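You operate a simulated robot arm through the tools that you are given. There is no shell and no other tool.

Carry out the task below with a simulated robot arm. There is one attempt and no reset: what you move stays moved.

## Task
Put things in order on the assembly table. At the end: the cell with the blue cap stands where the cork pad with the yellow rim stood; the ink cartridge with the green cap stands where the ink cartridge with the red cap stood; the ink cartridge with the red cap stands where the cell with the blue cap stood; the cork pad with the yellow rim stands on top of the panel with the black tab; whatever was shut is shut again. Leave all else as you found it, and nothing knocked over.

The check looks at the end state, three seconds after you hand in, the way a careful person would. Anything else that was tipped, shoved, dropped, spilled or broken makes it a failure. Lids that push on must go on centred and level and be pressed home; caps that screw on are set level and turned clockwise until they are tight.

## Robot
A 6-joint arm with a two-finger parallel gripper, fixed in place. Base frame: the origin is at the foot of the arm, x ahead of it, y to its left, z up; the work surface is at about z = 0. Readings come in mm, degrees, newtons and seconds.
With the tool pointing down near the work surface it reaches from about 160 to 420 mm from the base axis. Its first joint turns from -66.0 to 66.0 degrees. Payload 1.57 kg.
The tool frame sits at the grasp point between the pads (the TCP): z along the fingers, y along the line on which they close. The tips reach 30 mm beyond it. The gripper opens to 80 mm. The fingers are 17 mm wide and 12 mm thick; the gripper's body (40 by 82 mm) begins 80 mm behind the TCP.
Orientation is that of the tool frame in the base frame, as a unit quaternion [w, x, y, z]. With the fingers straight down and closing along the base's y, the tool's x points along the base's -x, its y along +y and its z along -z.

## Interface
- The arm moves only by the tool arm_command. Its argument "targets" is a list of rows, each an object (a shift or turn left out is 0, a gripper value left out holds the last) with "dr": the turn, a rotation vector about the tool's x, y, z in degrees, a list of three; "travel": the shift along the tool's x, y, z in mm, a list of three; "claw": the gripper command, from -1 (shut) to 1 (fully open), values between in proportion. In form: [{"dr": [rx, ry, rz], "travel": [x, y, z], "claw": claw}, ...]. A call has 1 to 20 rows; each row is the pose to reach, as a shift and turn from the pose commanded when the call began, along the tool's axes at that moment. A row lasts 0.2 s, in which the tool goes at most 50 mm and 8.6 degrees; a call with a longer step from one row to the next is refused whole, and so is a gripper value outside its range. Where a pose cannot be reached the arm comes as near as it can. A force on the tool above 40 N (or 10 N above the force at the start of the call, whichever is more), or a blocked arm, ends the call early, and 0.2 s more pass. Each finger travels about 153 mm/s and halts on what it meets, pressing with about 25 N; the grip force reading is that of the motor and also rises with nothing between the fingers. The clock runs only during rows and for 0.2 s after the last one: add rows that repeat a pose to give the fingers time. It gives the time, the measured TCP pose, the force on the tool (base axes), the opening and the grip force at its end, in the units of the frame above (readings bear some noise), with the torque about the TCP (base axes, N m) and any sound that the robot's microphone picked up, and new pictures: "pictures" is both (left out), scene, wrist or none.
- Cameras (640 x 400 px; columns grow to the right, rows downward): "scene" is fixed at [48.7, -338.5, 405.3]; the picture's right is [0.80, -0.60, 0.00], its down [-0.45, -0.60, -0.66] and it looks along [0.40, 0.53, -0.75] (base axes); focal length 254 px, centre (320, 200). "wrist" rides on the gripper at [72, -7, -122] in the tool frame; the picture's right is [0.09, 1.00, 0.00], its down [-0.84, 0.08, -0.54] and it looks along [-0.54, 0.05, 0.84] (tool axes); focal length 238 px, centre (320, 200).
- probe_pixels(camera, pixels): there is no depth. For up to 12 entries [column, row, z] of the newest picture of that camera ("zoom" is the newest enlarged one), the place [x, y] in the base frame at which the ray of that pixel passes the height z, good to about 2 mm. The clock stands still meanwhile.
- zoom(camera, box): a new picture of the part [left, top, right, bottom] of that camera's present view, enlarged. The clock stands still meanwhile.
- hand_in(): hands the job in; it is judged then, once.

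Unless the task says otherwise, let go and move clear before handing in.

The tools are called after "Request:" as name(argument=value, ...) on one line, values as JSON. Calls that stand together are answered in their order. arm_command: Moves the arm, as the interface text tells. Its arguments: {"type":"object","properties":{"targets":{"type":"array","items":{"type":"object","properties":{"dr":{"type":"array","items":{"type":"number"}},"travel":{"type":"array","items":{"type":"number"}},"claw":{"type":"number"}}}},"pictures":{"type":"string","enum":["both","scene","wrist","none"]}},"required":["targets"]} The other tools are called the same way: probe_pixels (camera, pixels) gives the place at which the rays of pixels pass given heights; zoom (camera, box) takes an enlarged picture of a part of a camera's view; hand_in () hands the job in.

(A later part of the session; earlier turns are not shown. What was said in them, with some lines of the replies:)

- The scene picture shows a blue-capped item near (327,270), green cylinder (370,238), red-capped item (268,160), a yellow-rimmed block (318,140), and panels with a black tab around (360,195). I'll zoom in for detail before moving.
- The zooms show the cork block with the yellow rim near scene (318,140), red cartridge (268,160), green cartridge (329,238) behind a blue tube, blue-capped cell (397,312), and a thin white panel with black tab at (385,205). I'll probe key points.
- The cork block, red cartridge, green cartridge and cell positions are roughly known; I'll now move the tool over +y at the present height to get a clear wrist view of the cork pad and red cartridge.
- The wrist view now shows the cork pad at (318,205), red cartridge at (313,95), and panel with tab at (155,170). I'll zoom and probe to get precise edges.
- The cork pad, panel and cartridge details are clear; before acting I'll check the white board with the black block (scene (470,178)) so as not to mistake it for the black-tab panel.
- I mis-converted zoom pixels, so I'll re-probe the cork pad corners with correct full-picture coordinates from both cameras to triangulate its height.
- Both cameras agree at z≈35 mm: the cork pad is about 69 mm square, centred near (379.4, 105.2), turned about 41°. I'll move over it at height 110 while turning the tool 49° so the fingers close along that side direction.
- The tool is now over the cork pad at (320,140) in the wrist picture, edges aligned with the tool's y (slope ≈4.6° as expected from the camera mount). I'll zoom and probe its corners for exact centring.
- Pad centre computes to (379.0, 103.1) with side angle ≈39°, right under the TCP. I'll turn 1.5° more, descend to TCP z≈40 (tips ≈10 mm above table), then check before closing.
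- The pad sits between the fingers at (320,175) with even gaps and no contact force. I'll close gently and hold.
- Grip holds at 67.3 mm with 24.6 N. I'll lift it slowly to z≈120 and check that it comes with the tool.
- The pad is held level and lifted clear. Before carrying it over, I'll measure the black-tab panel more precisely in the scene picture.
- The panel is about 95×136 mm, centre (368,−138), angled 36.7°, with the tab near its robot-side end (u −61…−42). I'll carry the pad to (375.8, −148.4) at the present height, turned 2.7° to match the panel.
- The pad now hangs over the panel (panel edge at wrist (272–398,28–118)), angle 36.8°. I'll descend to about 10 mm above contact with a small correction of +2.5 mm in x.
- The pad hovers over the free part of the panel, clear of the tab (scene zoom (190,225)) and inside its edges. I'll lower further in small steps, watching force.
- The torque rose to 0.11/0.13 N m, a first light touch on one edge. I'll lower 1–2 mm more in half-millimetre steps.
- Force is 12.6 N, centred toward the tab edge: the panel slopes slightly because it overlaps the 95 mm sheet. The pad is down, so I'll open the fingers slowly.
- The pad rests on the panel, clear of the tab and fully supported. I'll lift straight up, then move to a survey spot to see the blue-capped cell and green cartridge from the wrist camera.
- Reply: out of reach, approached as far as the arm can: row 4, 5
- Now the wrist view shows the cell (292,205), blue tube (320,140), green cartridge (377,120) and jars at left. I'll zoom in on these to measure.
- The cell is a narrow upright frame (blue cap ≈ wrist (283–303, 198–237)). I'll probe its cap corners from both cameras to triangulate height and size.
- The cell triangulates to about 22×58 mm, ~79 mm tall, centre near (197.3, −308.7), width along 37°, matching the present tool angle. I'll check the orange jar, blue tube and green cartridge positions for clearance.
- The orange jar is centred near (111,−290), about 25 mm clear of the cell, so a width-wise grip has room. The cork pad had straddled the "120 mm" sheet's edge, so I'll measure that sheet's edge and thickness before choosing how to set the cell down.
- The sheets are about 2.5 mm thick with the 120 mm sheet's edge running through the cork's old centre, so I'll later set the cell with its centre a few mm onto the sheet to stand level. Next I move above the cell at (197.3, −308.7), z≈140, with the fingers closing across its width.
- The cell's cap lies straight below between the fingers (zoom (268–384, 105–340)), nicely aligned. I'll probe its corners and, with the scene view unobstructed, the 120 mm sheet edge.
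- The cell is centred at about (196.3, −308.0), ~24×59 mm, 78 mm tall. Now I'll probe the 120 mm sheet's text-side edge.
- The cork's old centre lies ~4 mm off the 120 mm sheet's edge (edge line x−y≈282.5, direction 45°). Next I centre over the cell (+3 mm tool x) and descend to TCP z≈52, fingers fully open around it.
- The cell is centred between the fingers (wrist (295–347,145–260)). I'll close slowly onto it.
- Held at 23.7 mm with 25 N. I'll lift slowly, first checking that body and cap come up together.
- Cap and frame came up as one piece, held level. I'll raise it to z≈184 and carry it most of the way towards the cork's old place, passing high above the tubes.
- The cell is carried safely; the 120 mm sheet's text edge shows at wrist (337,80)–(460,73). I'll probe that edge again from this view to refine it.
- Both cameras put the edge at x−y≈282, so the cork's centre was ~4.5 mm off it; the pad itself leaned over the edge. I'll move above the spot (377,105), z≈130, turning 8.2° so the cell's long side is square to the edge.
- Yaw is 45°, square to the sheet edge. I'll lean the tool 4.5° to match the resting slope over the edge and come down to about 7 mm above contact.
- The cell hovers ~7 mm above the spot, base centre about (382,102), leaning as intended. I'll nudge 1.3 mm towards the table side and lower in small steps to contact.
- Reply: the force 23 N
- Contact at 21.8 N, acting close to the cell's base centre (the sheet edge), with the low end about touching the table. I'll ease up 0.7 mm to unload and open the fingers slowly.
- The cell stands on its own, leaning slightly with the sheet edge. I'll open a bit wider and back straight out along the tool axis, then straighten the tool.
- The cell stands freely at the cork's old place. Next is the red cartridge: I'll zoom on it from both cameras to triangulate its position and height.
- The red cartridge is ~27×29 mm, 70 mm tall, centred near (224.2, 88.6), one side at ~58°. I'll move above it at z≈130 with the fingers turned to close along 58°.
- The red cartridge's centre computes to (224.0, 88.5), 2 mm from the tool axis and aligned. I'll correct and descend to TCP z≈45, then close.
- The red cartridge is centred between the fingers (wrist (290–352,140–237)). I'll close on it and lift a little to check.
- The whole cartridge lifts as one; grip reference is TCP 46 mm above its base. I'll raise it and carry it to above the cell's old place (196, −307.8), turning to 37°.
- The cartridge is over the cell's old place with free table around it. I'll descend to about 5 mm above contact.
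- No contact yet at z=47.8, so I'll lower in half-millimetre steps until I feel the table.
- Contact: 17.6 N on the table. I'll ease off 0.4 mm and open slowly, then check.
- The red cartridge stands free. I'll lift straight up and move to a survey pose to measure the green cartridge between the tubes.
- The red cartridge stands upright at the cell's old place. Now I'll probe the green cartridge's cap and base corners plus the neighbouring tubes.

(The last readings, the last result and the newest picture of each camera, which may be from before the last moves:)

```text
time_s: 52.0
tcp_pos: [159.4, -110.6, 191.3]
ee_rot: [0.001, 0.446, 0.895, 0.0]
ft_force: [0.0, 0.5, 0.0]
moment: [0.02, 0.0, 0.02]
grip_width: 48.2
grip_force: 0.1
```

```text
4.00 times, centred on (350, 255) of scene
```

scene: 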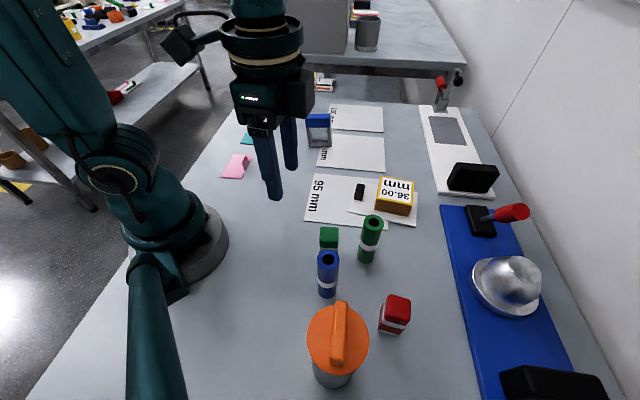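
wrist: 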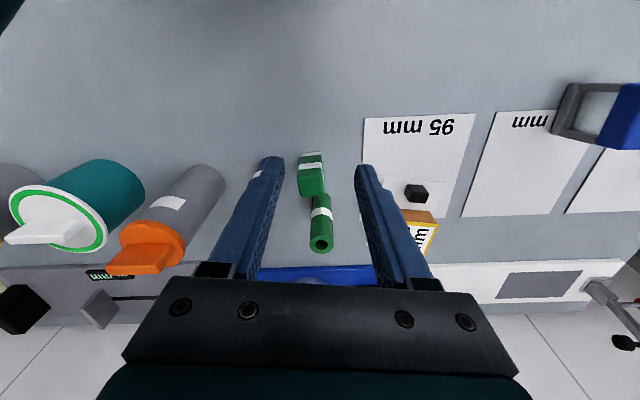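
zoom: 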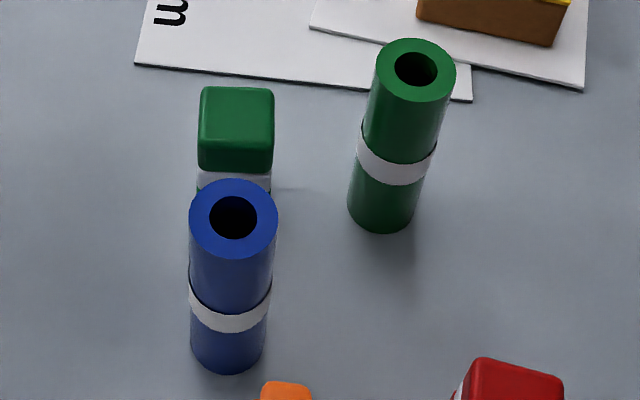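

The green cartridge is centred near (195, −165.5), sides at ~49°; the blue tube's face is ~44 mm away along the closing line, so I'll limit the opening to ~42 mm. I'll move above it at z≈135 with the fingers turned to 49°.

Request:
arm_command(targets=[{"travel": [-22, -1.5, 10], "dr": [0, 0, -4], "claw": 0.1}, {"travel": [-44, -3, 25], "dr": [0, 0, -8], "claw": 0.1}, {"travel": [-65.3, -4.5, 42], "dr": [0, 0, -12], "claw": 0.08}, {"travel": [-65.3, -4.5, 56], "dr": [0, 0, -12], "claw": 0.08}, {"travel": [-65.3, -4.5, 56], "dr": [0, 0, -12], "claw": 0.08}], pictures="both")

Request:
zoom(camera="wrist", box=[240, 80, 400, 200])

```text
time_s: 53.2
tcp_pos: [195.2, -164.8, 132.8]
ee_rot: [0.001, 0.348, 0.937, 0.0]
ft_force: [1.1, 0.1, 0.2]
moment: [0.0, 0.02, -0.02]
grip_width: 43.3
grip_force: 0.1
```

scene: 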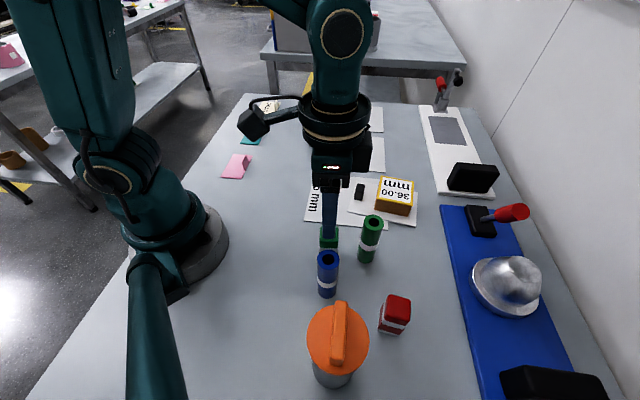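
wrist: 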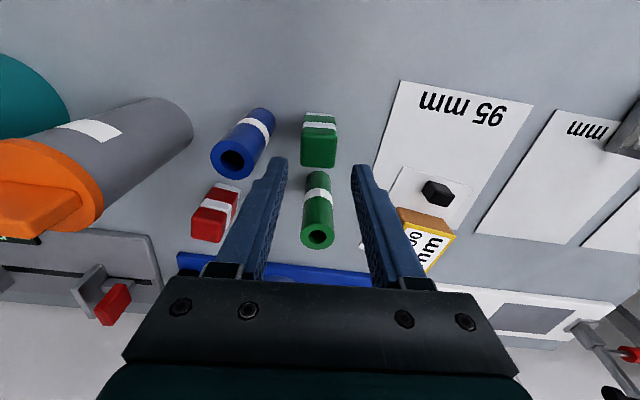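

```text
3.33 times, centred on (320, 140) of wrist
```

zoom: 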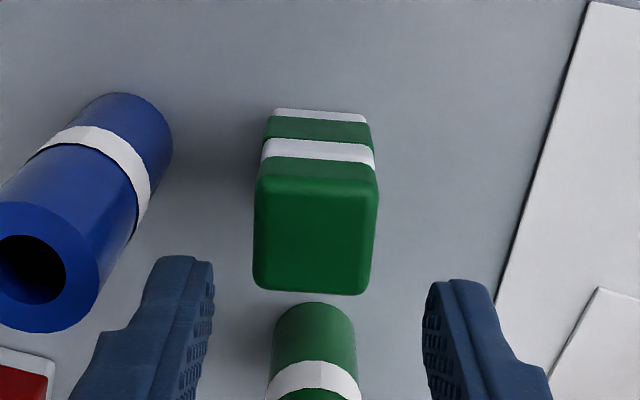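

Request:
probe_pixels(camera="zoom", pixels=[[256, 178, 70], [379, 185, 70], [371, 295, 70], [252, 288, 70], [274, 107, 0], [368, 114, 0], [76, 110, 0], [172, 145, 0], [135, 245, 0], [30, 335, 88]])

```text
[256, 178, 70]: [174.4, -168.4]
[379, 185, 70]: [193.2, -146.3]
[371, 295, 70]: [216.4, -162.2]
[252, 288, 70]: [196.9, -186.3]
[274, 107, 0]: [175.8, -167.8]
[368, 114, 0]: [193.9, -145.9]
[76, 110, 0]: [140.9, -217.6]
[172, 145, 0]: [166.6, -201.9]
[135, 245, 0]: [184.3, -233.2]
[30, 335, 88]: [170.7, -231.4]
```

Green's centre is (195.2, −165.8); the blue tube's nearest face is 46 mm away along the closing line, finger outer face at ~34 mm, so it's clear. I'll descend to TCP z≈50.

Request:
arm_command(targets=[{"travel": [-0.6, -0.7, 15], "claw": 0.08}, {"travel": [-0.6, -0.7, 30]}, {"travel": [-0.6, -0.7, 45]}, {"travel": [-0.6, -0.7, 60]}, {"travel": [-0.6, -0.7, 73]}, {"travel": [-0.6, -0.7, 83]}, {"travel": [-0.6, -0.7, 83]}], pictures="both")

Request:
zoom(camera="scene", box=[280, 180, 400, 310])

```text
time_s: 54.8
tcp_pos: [193.9, -165.9, 51.5]
ee_rot: [0.001, 0.351, 0.936, 0.0]
ft_force: [-0.2, 0.5, 1.1]
moment: [0.01, -0.02, 0.03]
grip_width: 43.1
grip_force: 0.1
```

scene: 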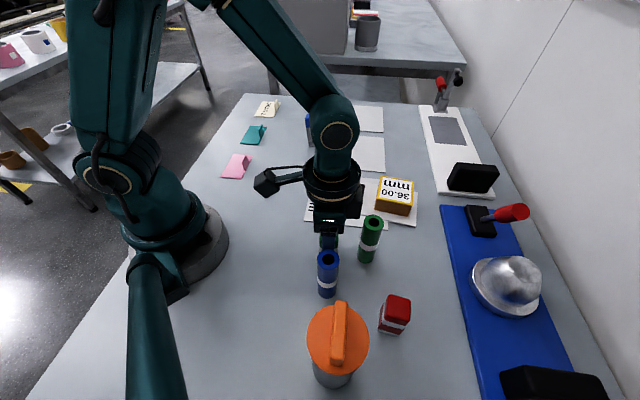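
wrist: 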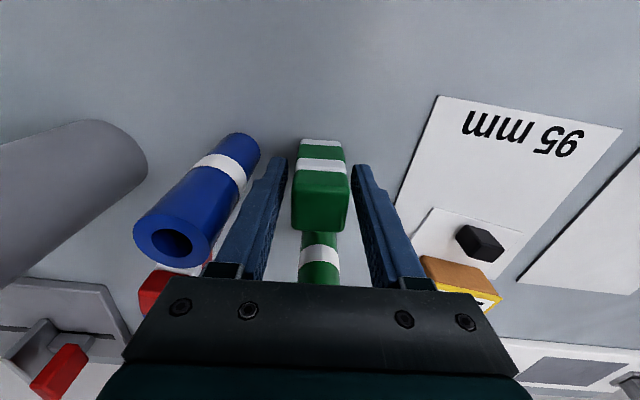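

```text
3.08 times, centred on (340, 245) of scene
```

zoom: 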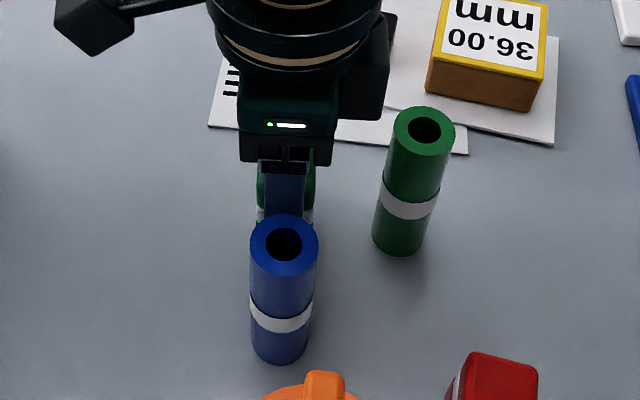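

The green cartridge is between the fingers, and the blue tube is undisturbed. I'll close and lift a little.

Request:
arm_command(targets=[{"claw": -0.1}, {"claw": -0.3}, {"claw": -0.5}, {"claw": -0.55}, {"claw": -0.55}], pictures="none")

Request:
arm_command(targets=[{"travel": [0, 0, -4]}, {"travel": [0, 0, -12]}, {"travel": [0, 0, -25]}, {"travel": [0, 0, -45]}, {"travel": [0, 0, -70]}, {"travel": [0, 0, -100]}, {"travel": [0, 0, -100]}], pictures="both")

```text
time_s: 56.0
tcp_pos: [195.3, -165.1, 49.5]
ee_rot: [0.002, 0.351, 0.936, -0.001]
ft_force: [0.0, 0.0, -0.1]
moment: [0.02, 0.03, -0.02]
grip_width: 29.5
grip_force: 25.3
```

```text
time_s: 57.6
tcp_pos: [194.1, -165.6, 150.6]
ee_rot: [0.001, 0.349, 0.937, 0.0]
ft_force: [0.6, 0.1, -1.5]
moment: [-0.02, 0.04, 0.01]
grip_width: 29.4
grip_force: 25.3
```

scene: 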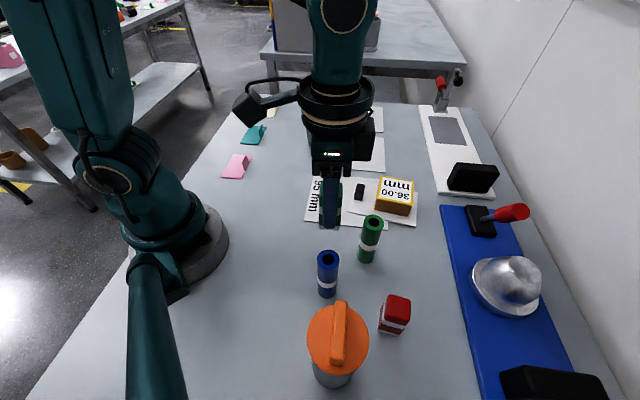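
wrist: 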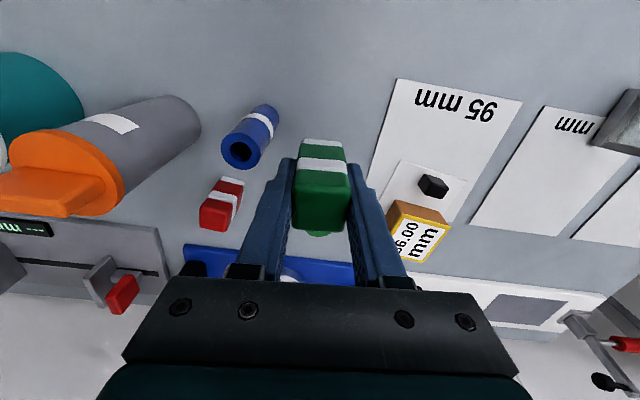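

The green cartridge lifted cleanly; tubes undisturbed. I'll carry it to above the red cartridge's old place (224.0, 88.5), turning 9° to match.

Request:
arm_command(targets=[{"travel": [18, 26.4, 0], "dr": [0, 0, -1.2]}, {"travel": [36, 52.8, 0], "dr": [0, 0, -2.4]}, {"travel": [54, 79.2, 0], "dr": [0, 0, -3.6]}, {"travel": [72, 105.6, 0], "dr": [0, 0, -4.8]}, {"travel": [90, 132, 0], "dr": [0, 0, -6]}, {"travel": [108, 158.4, 0], "dr": [0, 0, -7.2]}, {"travel": [126, 184.8, 0], "dr": [0, 0, -8.4]}, {"travel": [139, 203, 0], "dr": [0, 0, -9.3]}, {"travel": [144.3, 211.2, 0], "dr": [0, 0, -9.3]}, {"travel": [144.3, 211.2, 0], "dr": [0, 0, -9.3]}], pictures="both")

```text
time_s: 59.8
tcp_pos: [223.3, 88.5, 150.1]
ee_rot: [0.001, 0.273, 0.962, -0.001]
ft_force: [-0.2, -0.5, -0.6]
moment: [0.01, 0.01, 0.0]
grip_width: 29.6
grip_force: 25.1
```

scene: 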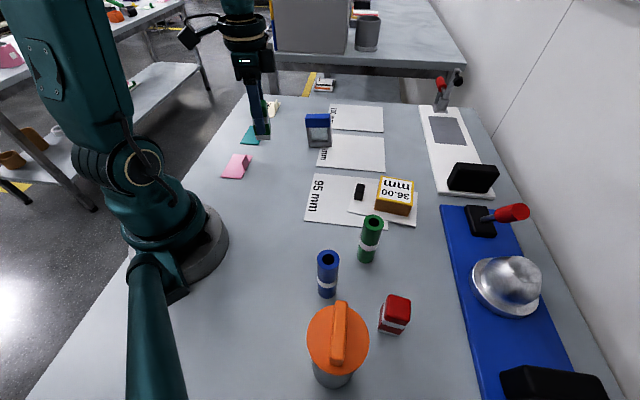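
wrist: 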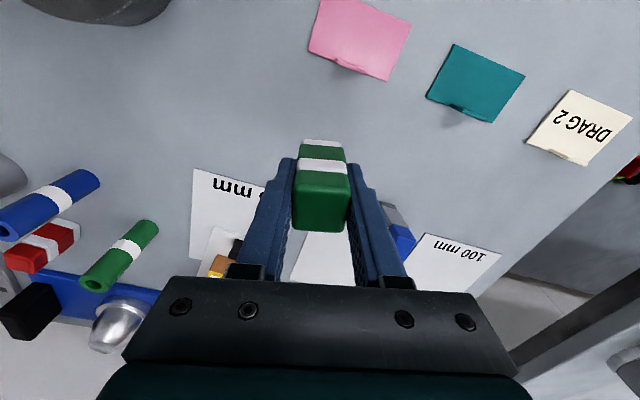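

Positioned at (223.3, 88.5). I'll descend to roughly 4 mm above contact (TCP ≈54), then feel for the table.

Request:
arm_command(targets=[{"travel": [0, 0, 18]}, {"travel": [0, 0, 36]}, {"travel": [0, 0, 54]}, {"travel": [0, 0, 72]}, {"travel": [0, 0, 86]}, {"travel": [0, 0, 95]}, {"travel": [0, 0, 95]}], pictures="none")

Request:
arm_command(targets=[{"travel": [0, 0, 1.5]}, {"travel": [0, 0, 3]}, {"travel": [0, 0, 3]}], pictures="both")

```text
time_s: 61.4
tcp_pos: [223.3, 87.6, 54.7]
ee_rot: [0.0, 0.274, 0.962, 0.0]
ft_force: [0.1, -0.7, -1.1]
moment: [0.0, -0.02, -0.01]
grip_width: 29.6
grip_force: 24.5
```

```text
time_s: 62.2
tcp_pos: [224.5, 88.1, 52.3]
ee_rot: [0.0, 0.274, 0.962, -0.002]
ft_force: [-0.3, 0.5, -1.0]
moment: [-0.02, -0.01, 0.02]
grip_width: 29.4
grip_force: 25.0
```

scene: 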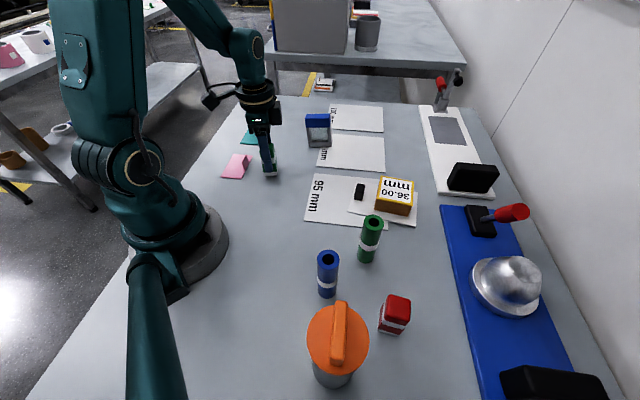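
wrist: 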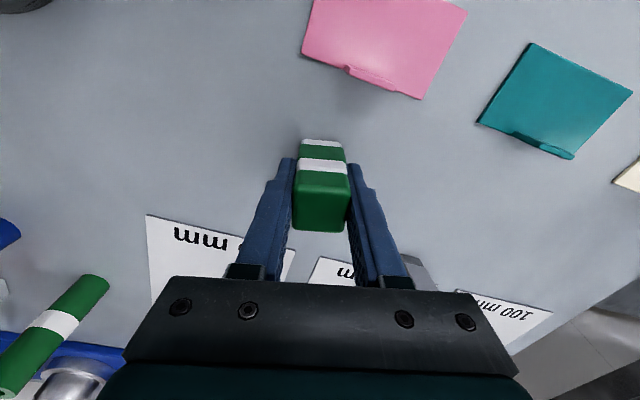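

No contact yet at z=52.3; lowering a bit further in small steps.

Request:
arm_command(targets=[{"travel": [0, 0, 0.6]}, {"travel": [0, 0, 1.2]}, {"travel": [0, 0, 1.2]}], pictures="none")

```text
time_s: 63.0
tcp_pos: [224.1, 88.1, 50.6]
ee_rot: [0.0, 0.273, 0.962, 0.0]
ft_force: [0.0, -1.3, -0.4]
moment: [-0.01, 0.01, -0.05]
grip_width: 29.6
grip_force: 25.1
```

Request:
arm_command(targets=[{"travel": [0, 0, 0.5]}, {"travel": [0, 0, 1.0]}, {"travel": [0, 0, 1.0]}], pictures="none")

```text
time_s: 63.8
tcp_pos: [224.8, 87.5, 50.1]
ee_rot: [0.002, 0.272, 0.962, -0.001]
ft_force: [-3.0, -1.5, 20.5]
moment: [-0.06, 0.11, 0.0]
grip_width: 29.6
grip_force: 25.4
```

Contact at 20.5 N. I'll ease off 0.5 mm and open slowly.

Request:
arm_command(targets=[{"travel": [0, 0, -0.5]}, {"travel": [0, 0, -0.5], "claw": -0.24}, {"travel": [0, 0, -0.5], "claw": -0.18}, {"travel": [0, 0, -0.5], "claw": -0.08}, {"travel": [0, 0, -0.5], "claw": 0.1}, {"travel": [0, 0, -0.5], "claw": 0.25}, {"travel": [0, 0, -0.5], "claw": 0.25}], pictures="wrist")

Request:
arm_command(targets=[{"travel": [0, 0, -10]}, {"travel": [0, 0, -35]}, {"travel": [0, 0, -70]}, {"travel": [0, 0, -110]}, {"travel": [0, 0, -130]}, {"travel": [-20, -30, -140]}, {"travel": [-20, -70, -140]}, {"travel": [-20, -110, -140]}, {"travel": [-20, -110, -140]}], pictures="both")

```text
time_s: 65.4
tcp_pos: [223.4, 86.6, 49.3]
ee_rot: [0.001, 0.273, 0.962, 0.0]
ft_force: [0.3, 0.0, 0.0]
moment: [0.0, 0.0, 0.03]
grip_width: 50.1
grip_force: 0.2
```

wrist: 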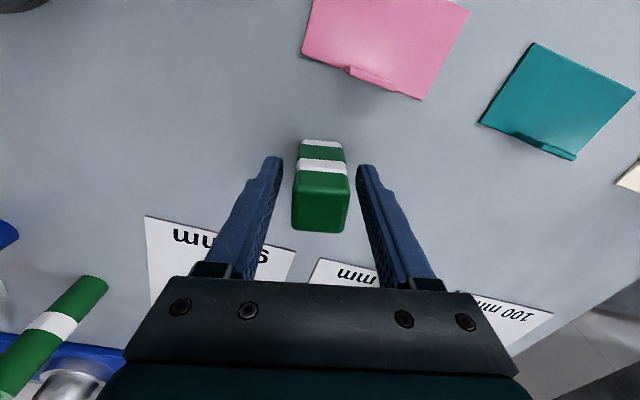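

```text
time_s: 67.4
tcp_pos: [182.7, -16.3, 189.7]
ee_rot: [0.002, 0.273, 0.962, -0.001]
ft_force: [-0.4, 1.0, 0.2]
moment: [-0.01, 0.01, 0.0]
grip_width: 50.0
grip_force: 0.0
```

scene: 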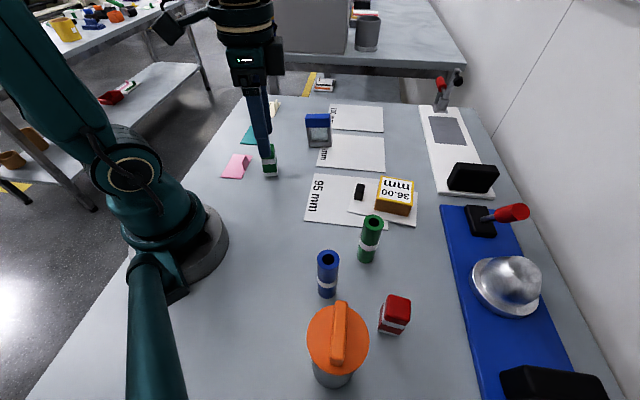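
wrist: 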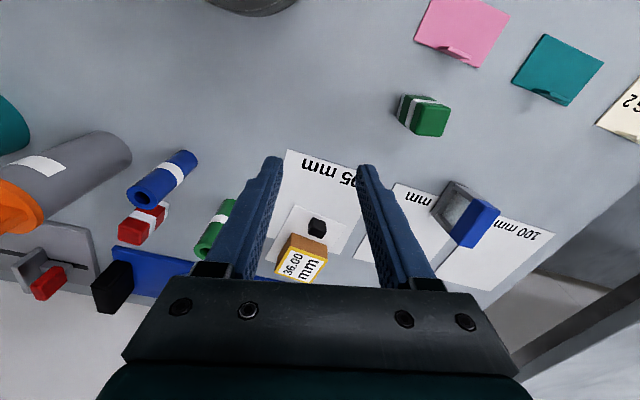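

All four moves are done. I'll inspect the final state in zooms: the cell, pad on panel, both cartridges.

Request:
zoom(camera="wrist", box=[380, 70, 540, 260])

Request:
zoom(camera="scene", box=[290, 95, 400, 180])

Request:
probe_pixels(camera="zoom", pixels=[[320, 200, 0]])

Request:
zoom(camera="scene", box=[335, 165, 425, 235])

Request:
zoom(camera="scene", box=[290, 205, 450, 390])

```text
2.11 times, centred on (460, 165) of wrist
```

zoom: 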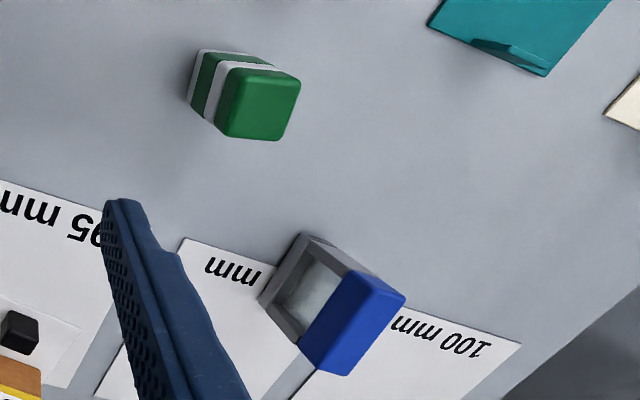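

```text
4.71 times, centred on (345, 138) of scene
```

zoom: 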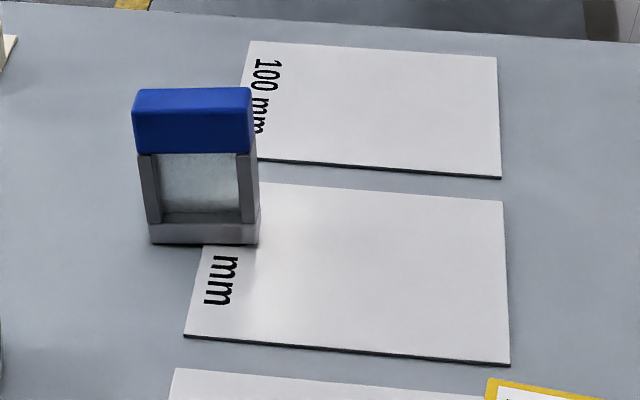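

```text
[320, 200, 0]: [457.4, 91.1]
```

```text
5.71 times, centred on (380, 200) of scene
```

zoom: 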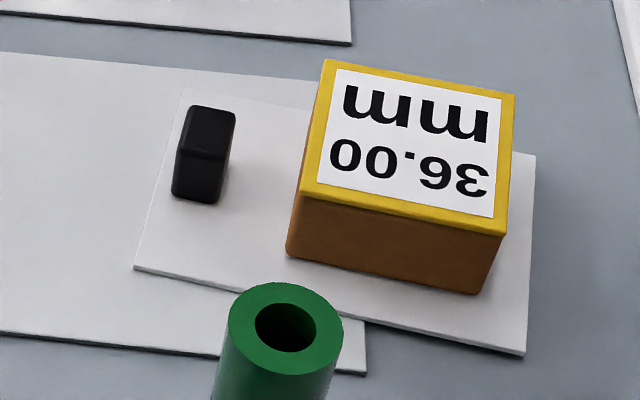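

```text
2.16 times, centred on (370, 298) of scene
```

zoom: 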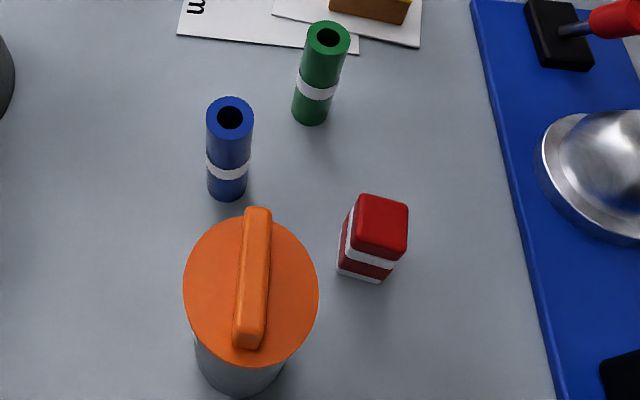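

The pad sits squarely on the panel, panel corners unchanged, and both cartridges stand upright. I'll double-check the cell's position by probing its cap and base.

Request:
probe_pixels(camera="wrist", pixels=[[468.1, 197.2, 79], [500.8, 209.1, 79], [474.2, 248.4, 79], [449.6, 234.2, 79]])

Request:
probe_pixels(camera="scene", pixels=[[303.6, 147.1, 0], [327, 146.5, 2.5], [305, 115, 79], [330.5, 114.5, 79]])

Request:
zoom(camera="scene", box=[295, 105, 340, 155])

```text
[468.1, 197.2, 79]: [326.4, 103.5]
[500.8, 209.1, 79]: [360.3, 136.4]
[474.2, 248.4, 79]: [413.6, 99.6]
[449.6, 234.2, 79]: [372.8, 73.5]
```

```text
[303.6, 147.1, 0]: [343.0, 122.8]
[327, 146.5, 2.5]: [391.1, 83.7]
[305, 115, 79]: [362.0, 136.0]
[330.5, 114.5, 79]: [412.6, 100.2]
```

```text
8.00 times, centred on (318, 130) of scene
```

zoom: 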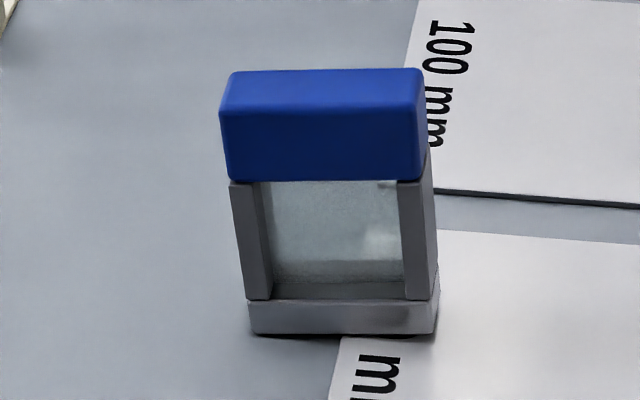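

Request:
probe_pixels(camera="scene", pixels=[[309.4, 146.6, 0], [332.1, 146.6, 4], [307.4, 114, 78], [330.75, 113.75, 82], [305.75, 119, 78], [331, 118.75, 82]])

```text
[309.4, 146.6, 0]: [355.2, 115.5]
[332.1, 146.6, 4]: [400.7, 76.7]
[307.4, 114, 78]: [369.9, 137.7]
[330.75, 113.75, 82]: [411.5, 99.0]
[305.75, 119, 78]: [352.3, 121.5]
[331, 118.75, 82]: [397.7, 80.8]
```

The scene-based estimate of the cell is coarse at that range, so I'll look at it with the wrist camera from a closer, higher pose (301,183,190) for a better reading.

Request:
arm_command(targets=[{"travel": [0.6, 38, 0], "dr": [0, 0, 2.2]}, {"travel": [1.3, 77, 0], "dr": [0, 0, 4.4]}, {"travel": [2, 115, 0], "dr": [0, 0, 6.6]}, {"travel": [2.6, 154, 0], "dr": [0, 0, 8.8]}, {"travel": [3.3, 192, 0], "dr": [0, 0, 11]}, {"travel": [4, 231, 0], "dr": [0, 0, 13.3]}, {"travel": [4, 231, 0], "dr": [0, 0, 13.3]}], pictures="both")

Request:
zoom(camera="wrist", box=[250, 110, 390, 260])

```text
time_s: 69.0
tcp_pos: [299.4, 183.4, 191.0]
ee_rot: [0.0, 0.383, 0.924, 0.0]
ft_force: [-1.1, -0.4, -0.2]
moment: [-0.01, 0.01, 0.0]
grip_width: 50.0
grip_force: 0.0
```

scene: 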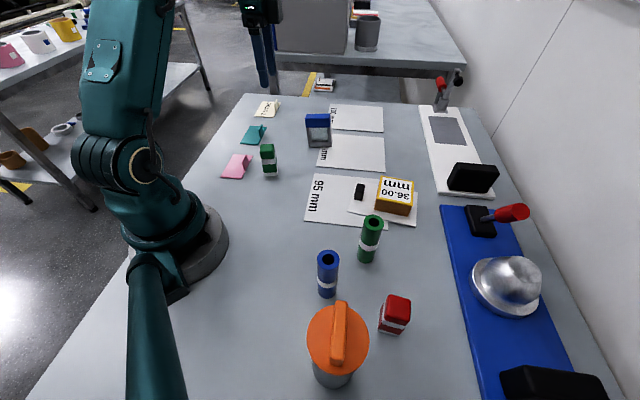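
wrist: 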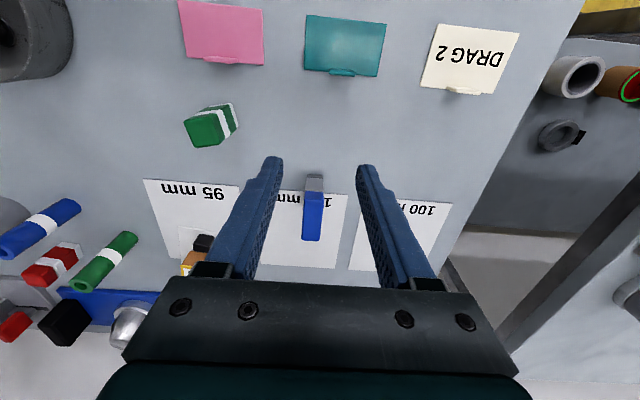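

```text
2.67 times, centred on (320, 185) of wrist
```

zoom: 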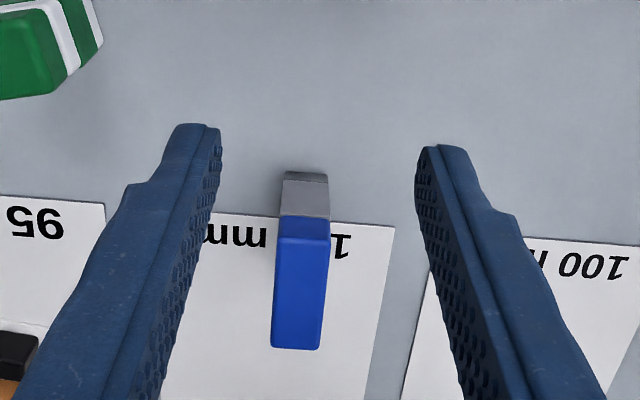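

Request:
zoom(camera="wrist", box=[285, 165, 345, 245])

Request:
zoom(camera="scene", box=[240, 130, 300, 190])

```text
5.00 times, centred on (315, 205) of wrist
```

zoom: 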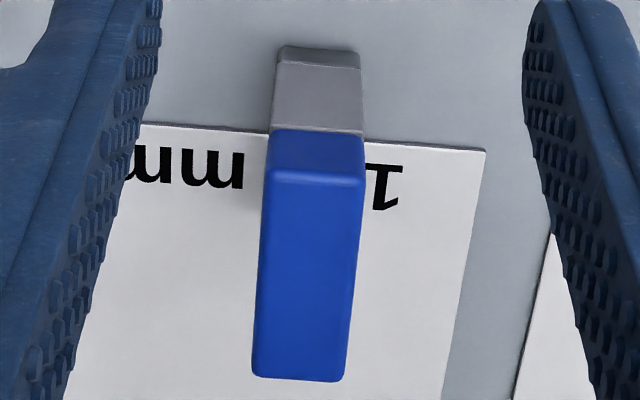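

```text
6.67 times, centred on (270, 160) of scene
```

zoom: 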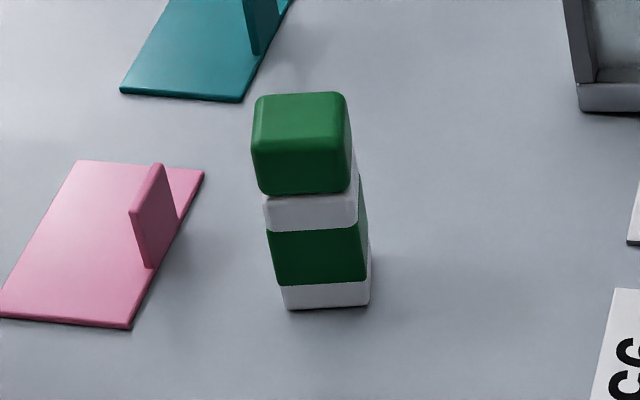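

Request:
probe_pixels(camera="wrist", pixels=[[306.6, 174.4, 0], [323, 175, 0], [304, 198.6, 77], [324, 200.6, 77], [319.6, 241.4, 82], [301.6, 240, 82], [280, 188, 2.5], [347, 195, 2.5]])

```text
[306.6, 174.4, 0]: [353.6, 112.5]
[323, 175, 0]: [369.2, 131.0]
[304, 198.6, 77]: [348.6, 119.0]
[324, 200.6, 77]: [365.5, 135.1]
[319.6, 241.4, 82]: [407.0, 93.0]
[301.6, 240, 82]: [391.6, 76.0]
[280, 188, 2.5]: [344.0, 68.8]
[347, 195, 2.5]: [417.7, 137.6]
```

The wrist probe puts the cell's base centre at about (381.6, 101.6) and mid-body at ≈(379.9, 103.7), within ~2 mm of where the cork pad stood, leaning only ~4° on the sheet edge as the pad did. Green stands at the red's old place, red at the cell's, pad on the panel, nothing else moved, and the gripper is empty and clear, so I hand in.

Request:
hand_in()

```text
The job is handed in.
```

All four items have been moved and the job is handed in. The hand-in tool only confirmed receipt, so I don't know the verdict. The last pictures showed everything standing where I put it.

- **Cork pad (yellow rim):** it rests flat on the panel with the black tab, clear of the tab and inside the panel's edges. The panel did not shift.
- **Cell (blue cap):** its mid-body is within about 2 mm of where the cork pad stood. It leans about 4° because that spot straddles the edge of the "120 mm" sheet, which is about 2.5 mm thick. The cork pad appeared to lean there too. I kept the exact position rather than moving the cell about 8 mm to stand it level.
- **Ink cartridge (red cap):** it stands upright where the cell stood, with the gripper reading within about 1 mm of that centre when I let go.
- **Ink cartridge (green cap):** it stands upright where the red cartridge stood, within about 2 mm.

I opened nothing, so nothing needed shutting again. I saw no sign that the tubes, jars, sheets or other panels had moved. The gripper was empty and clear of the table items when I handed in.
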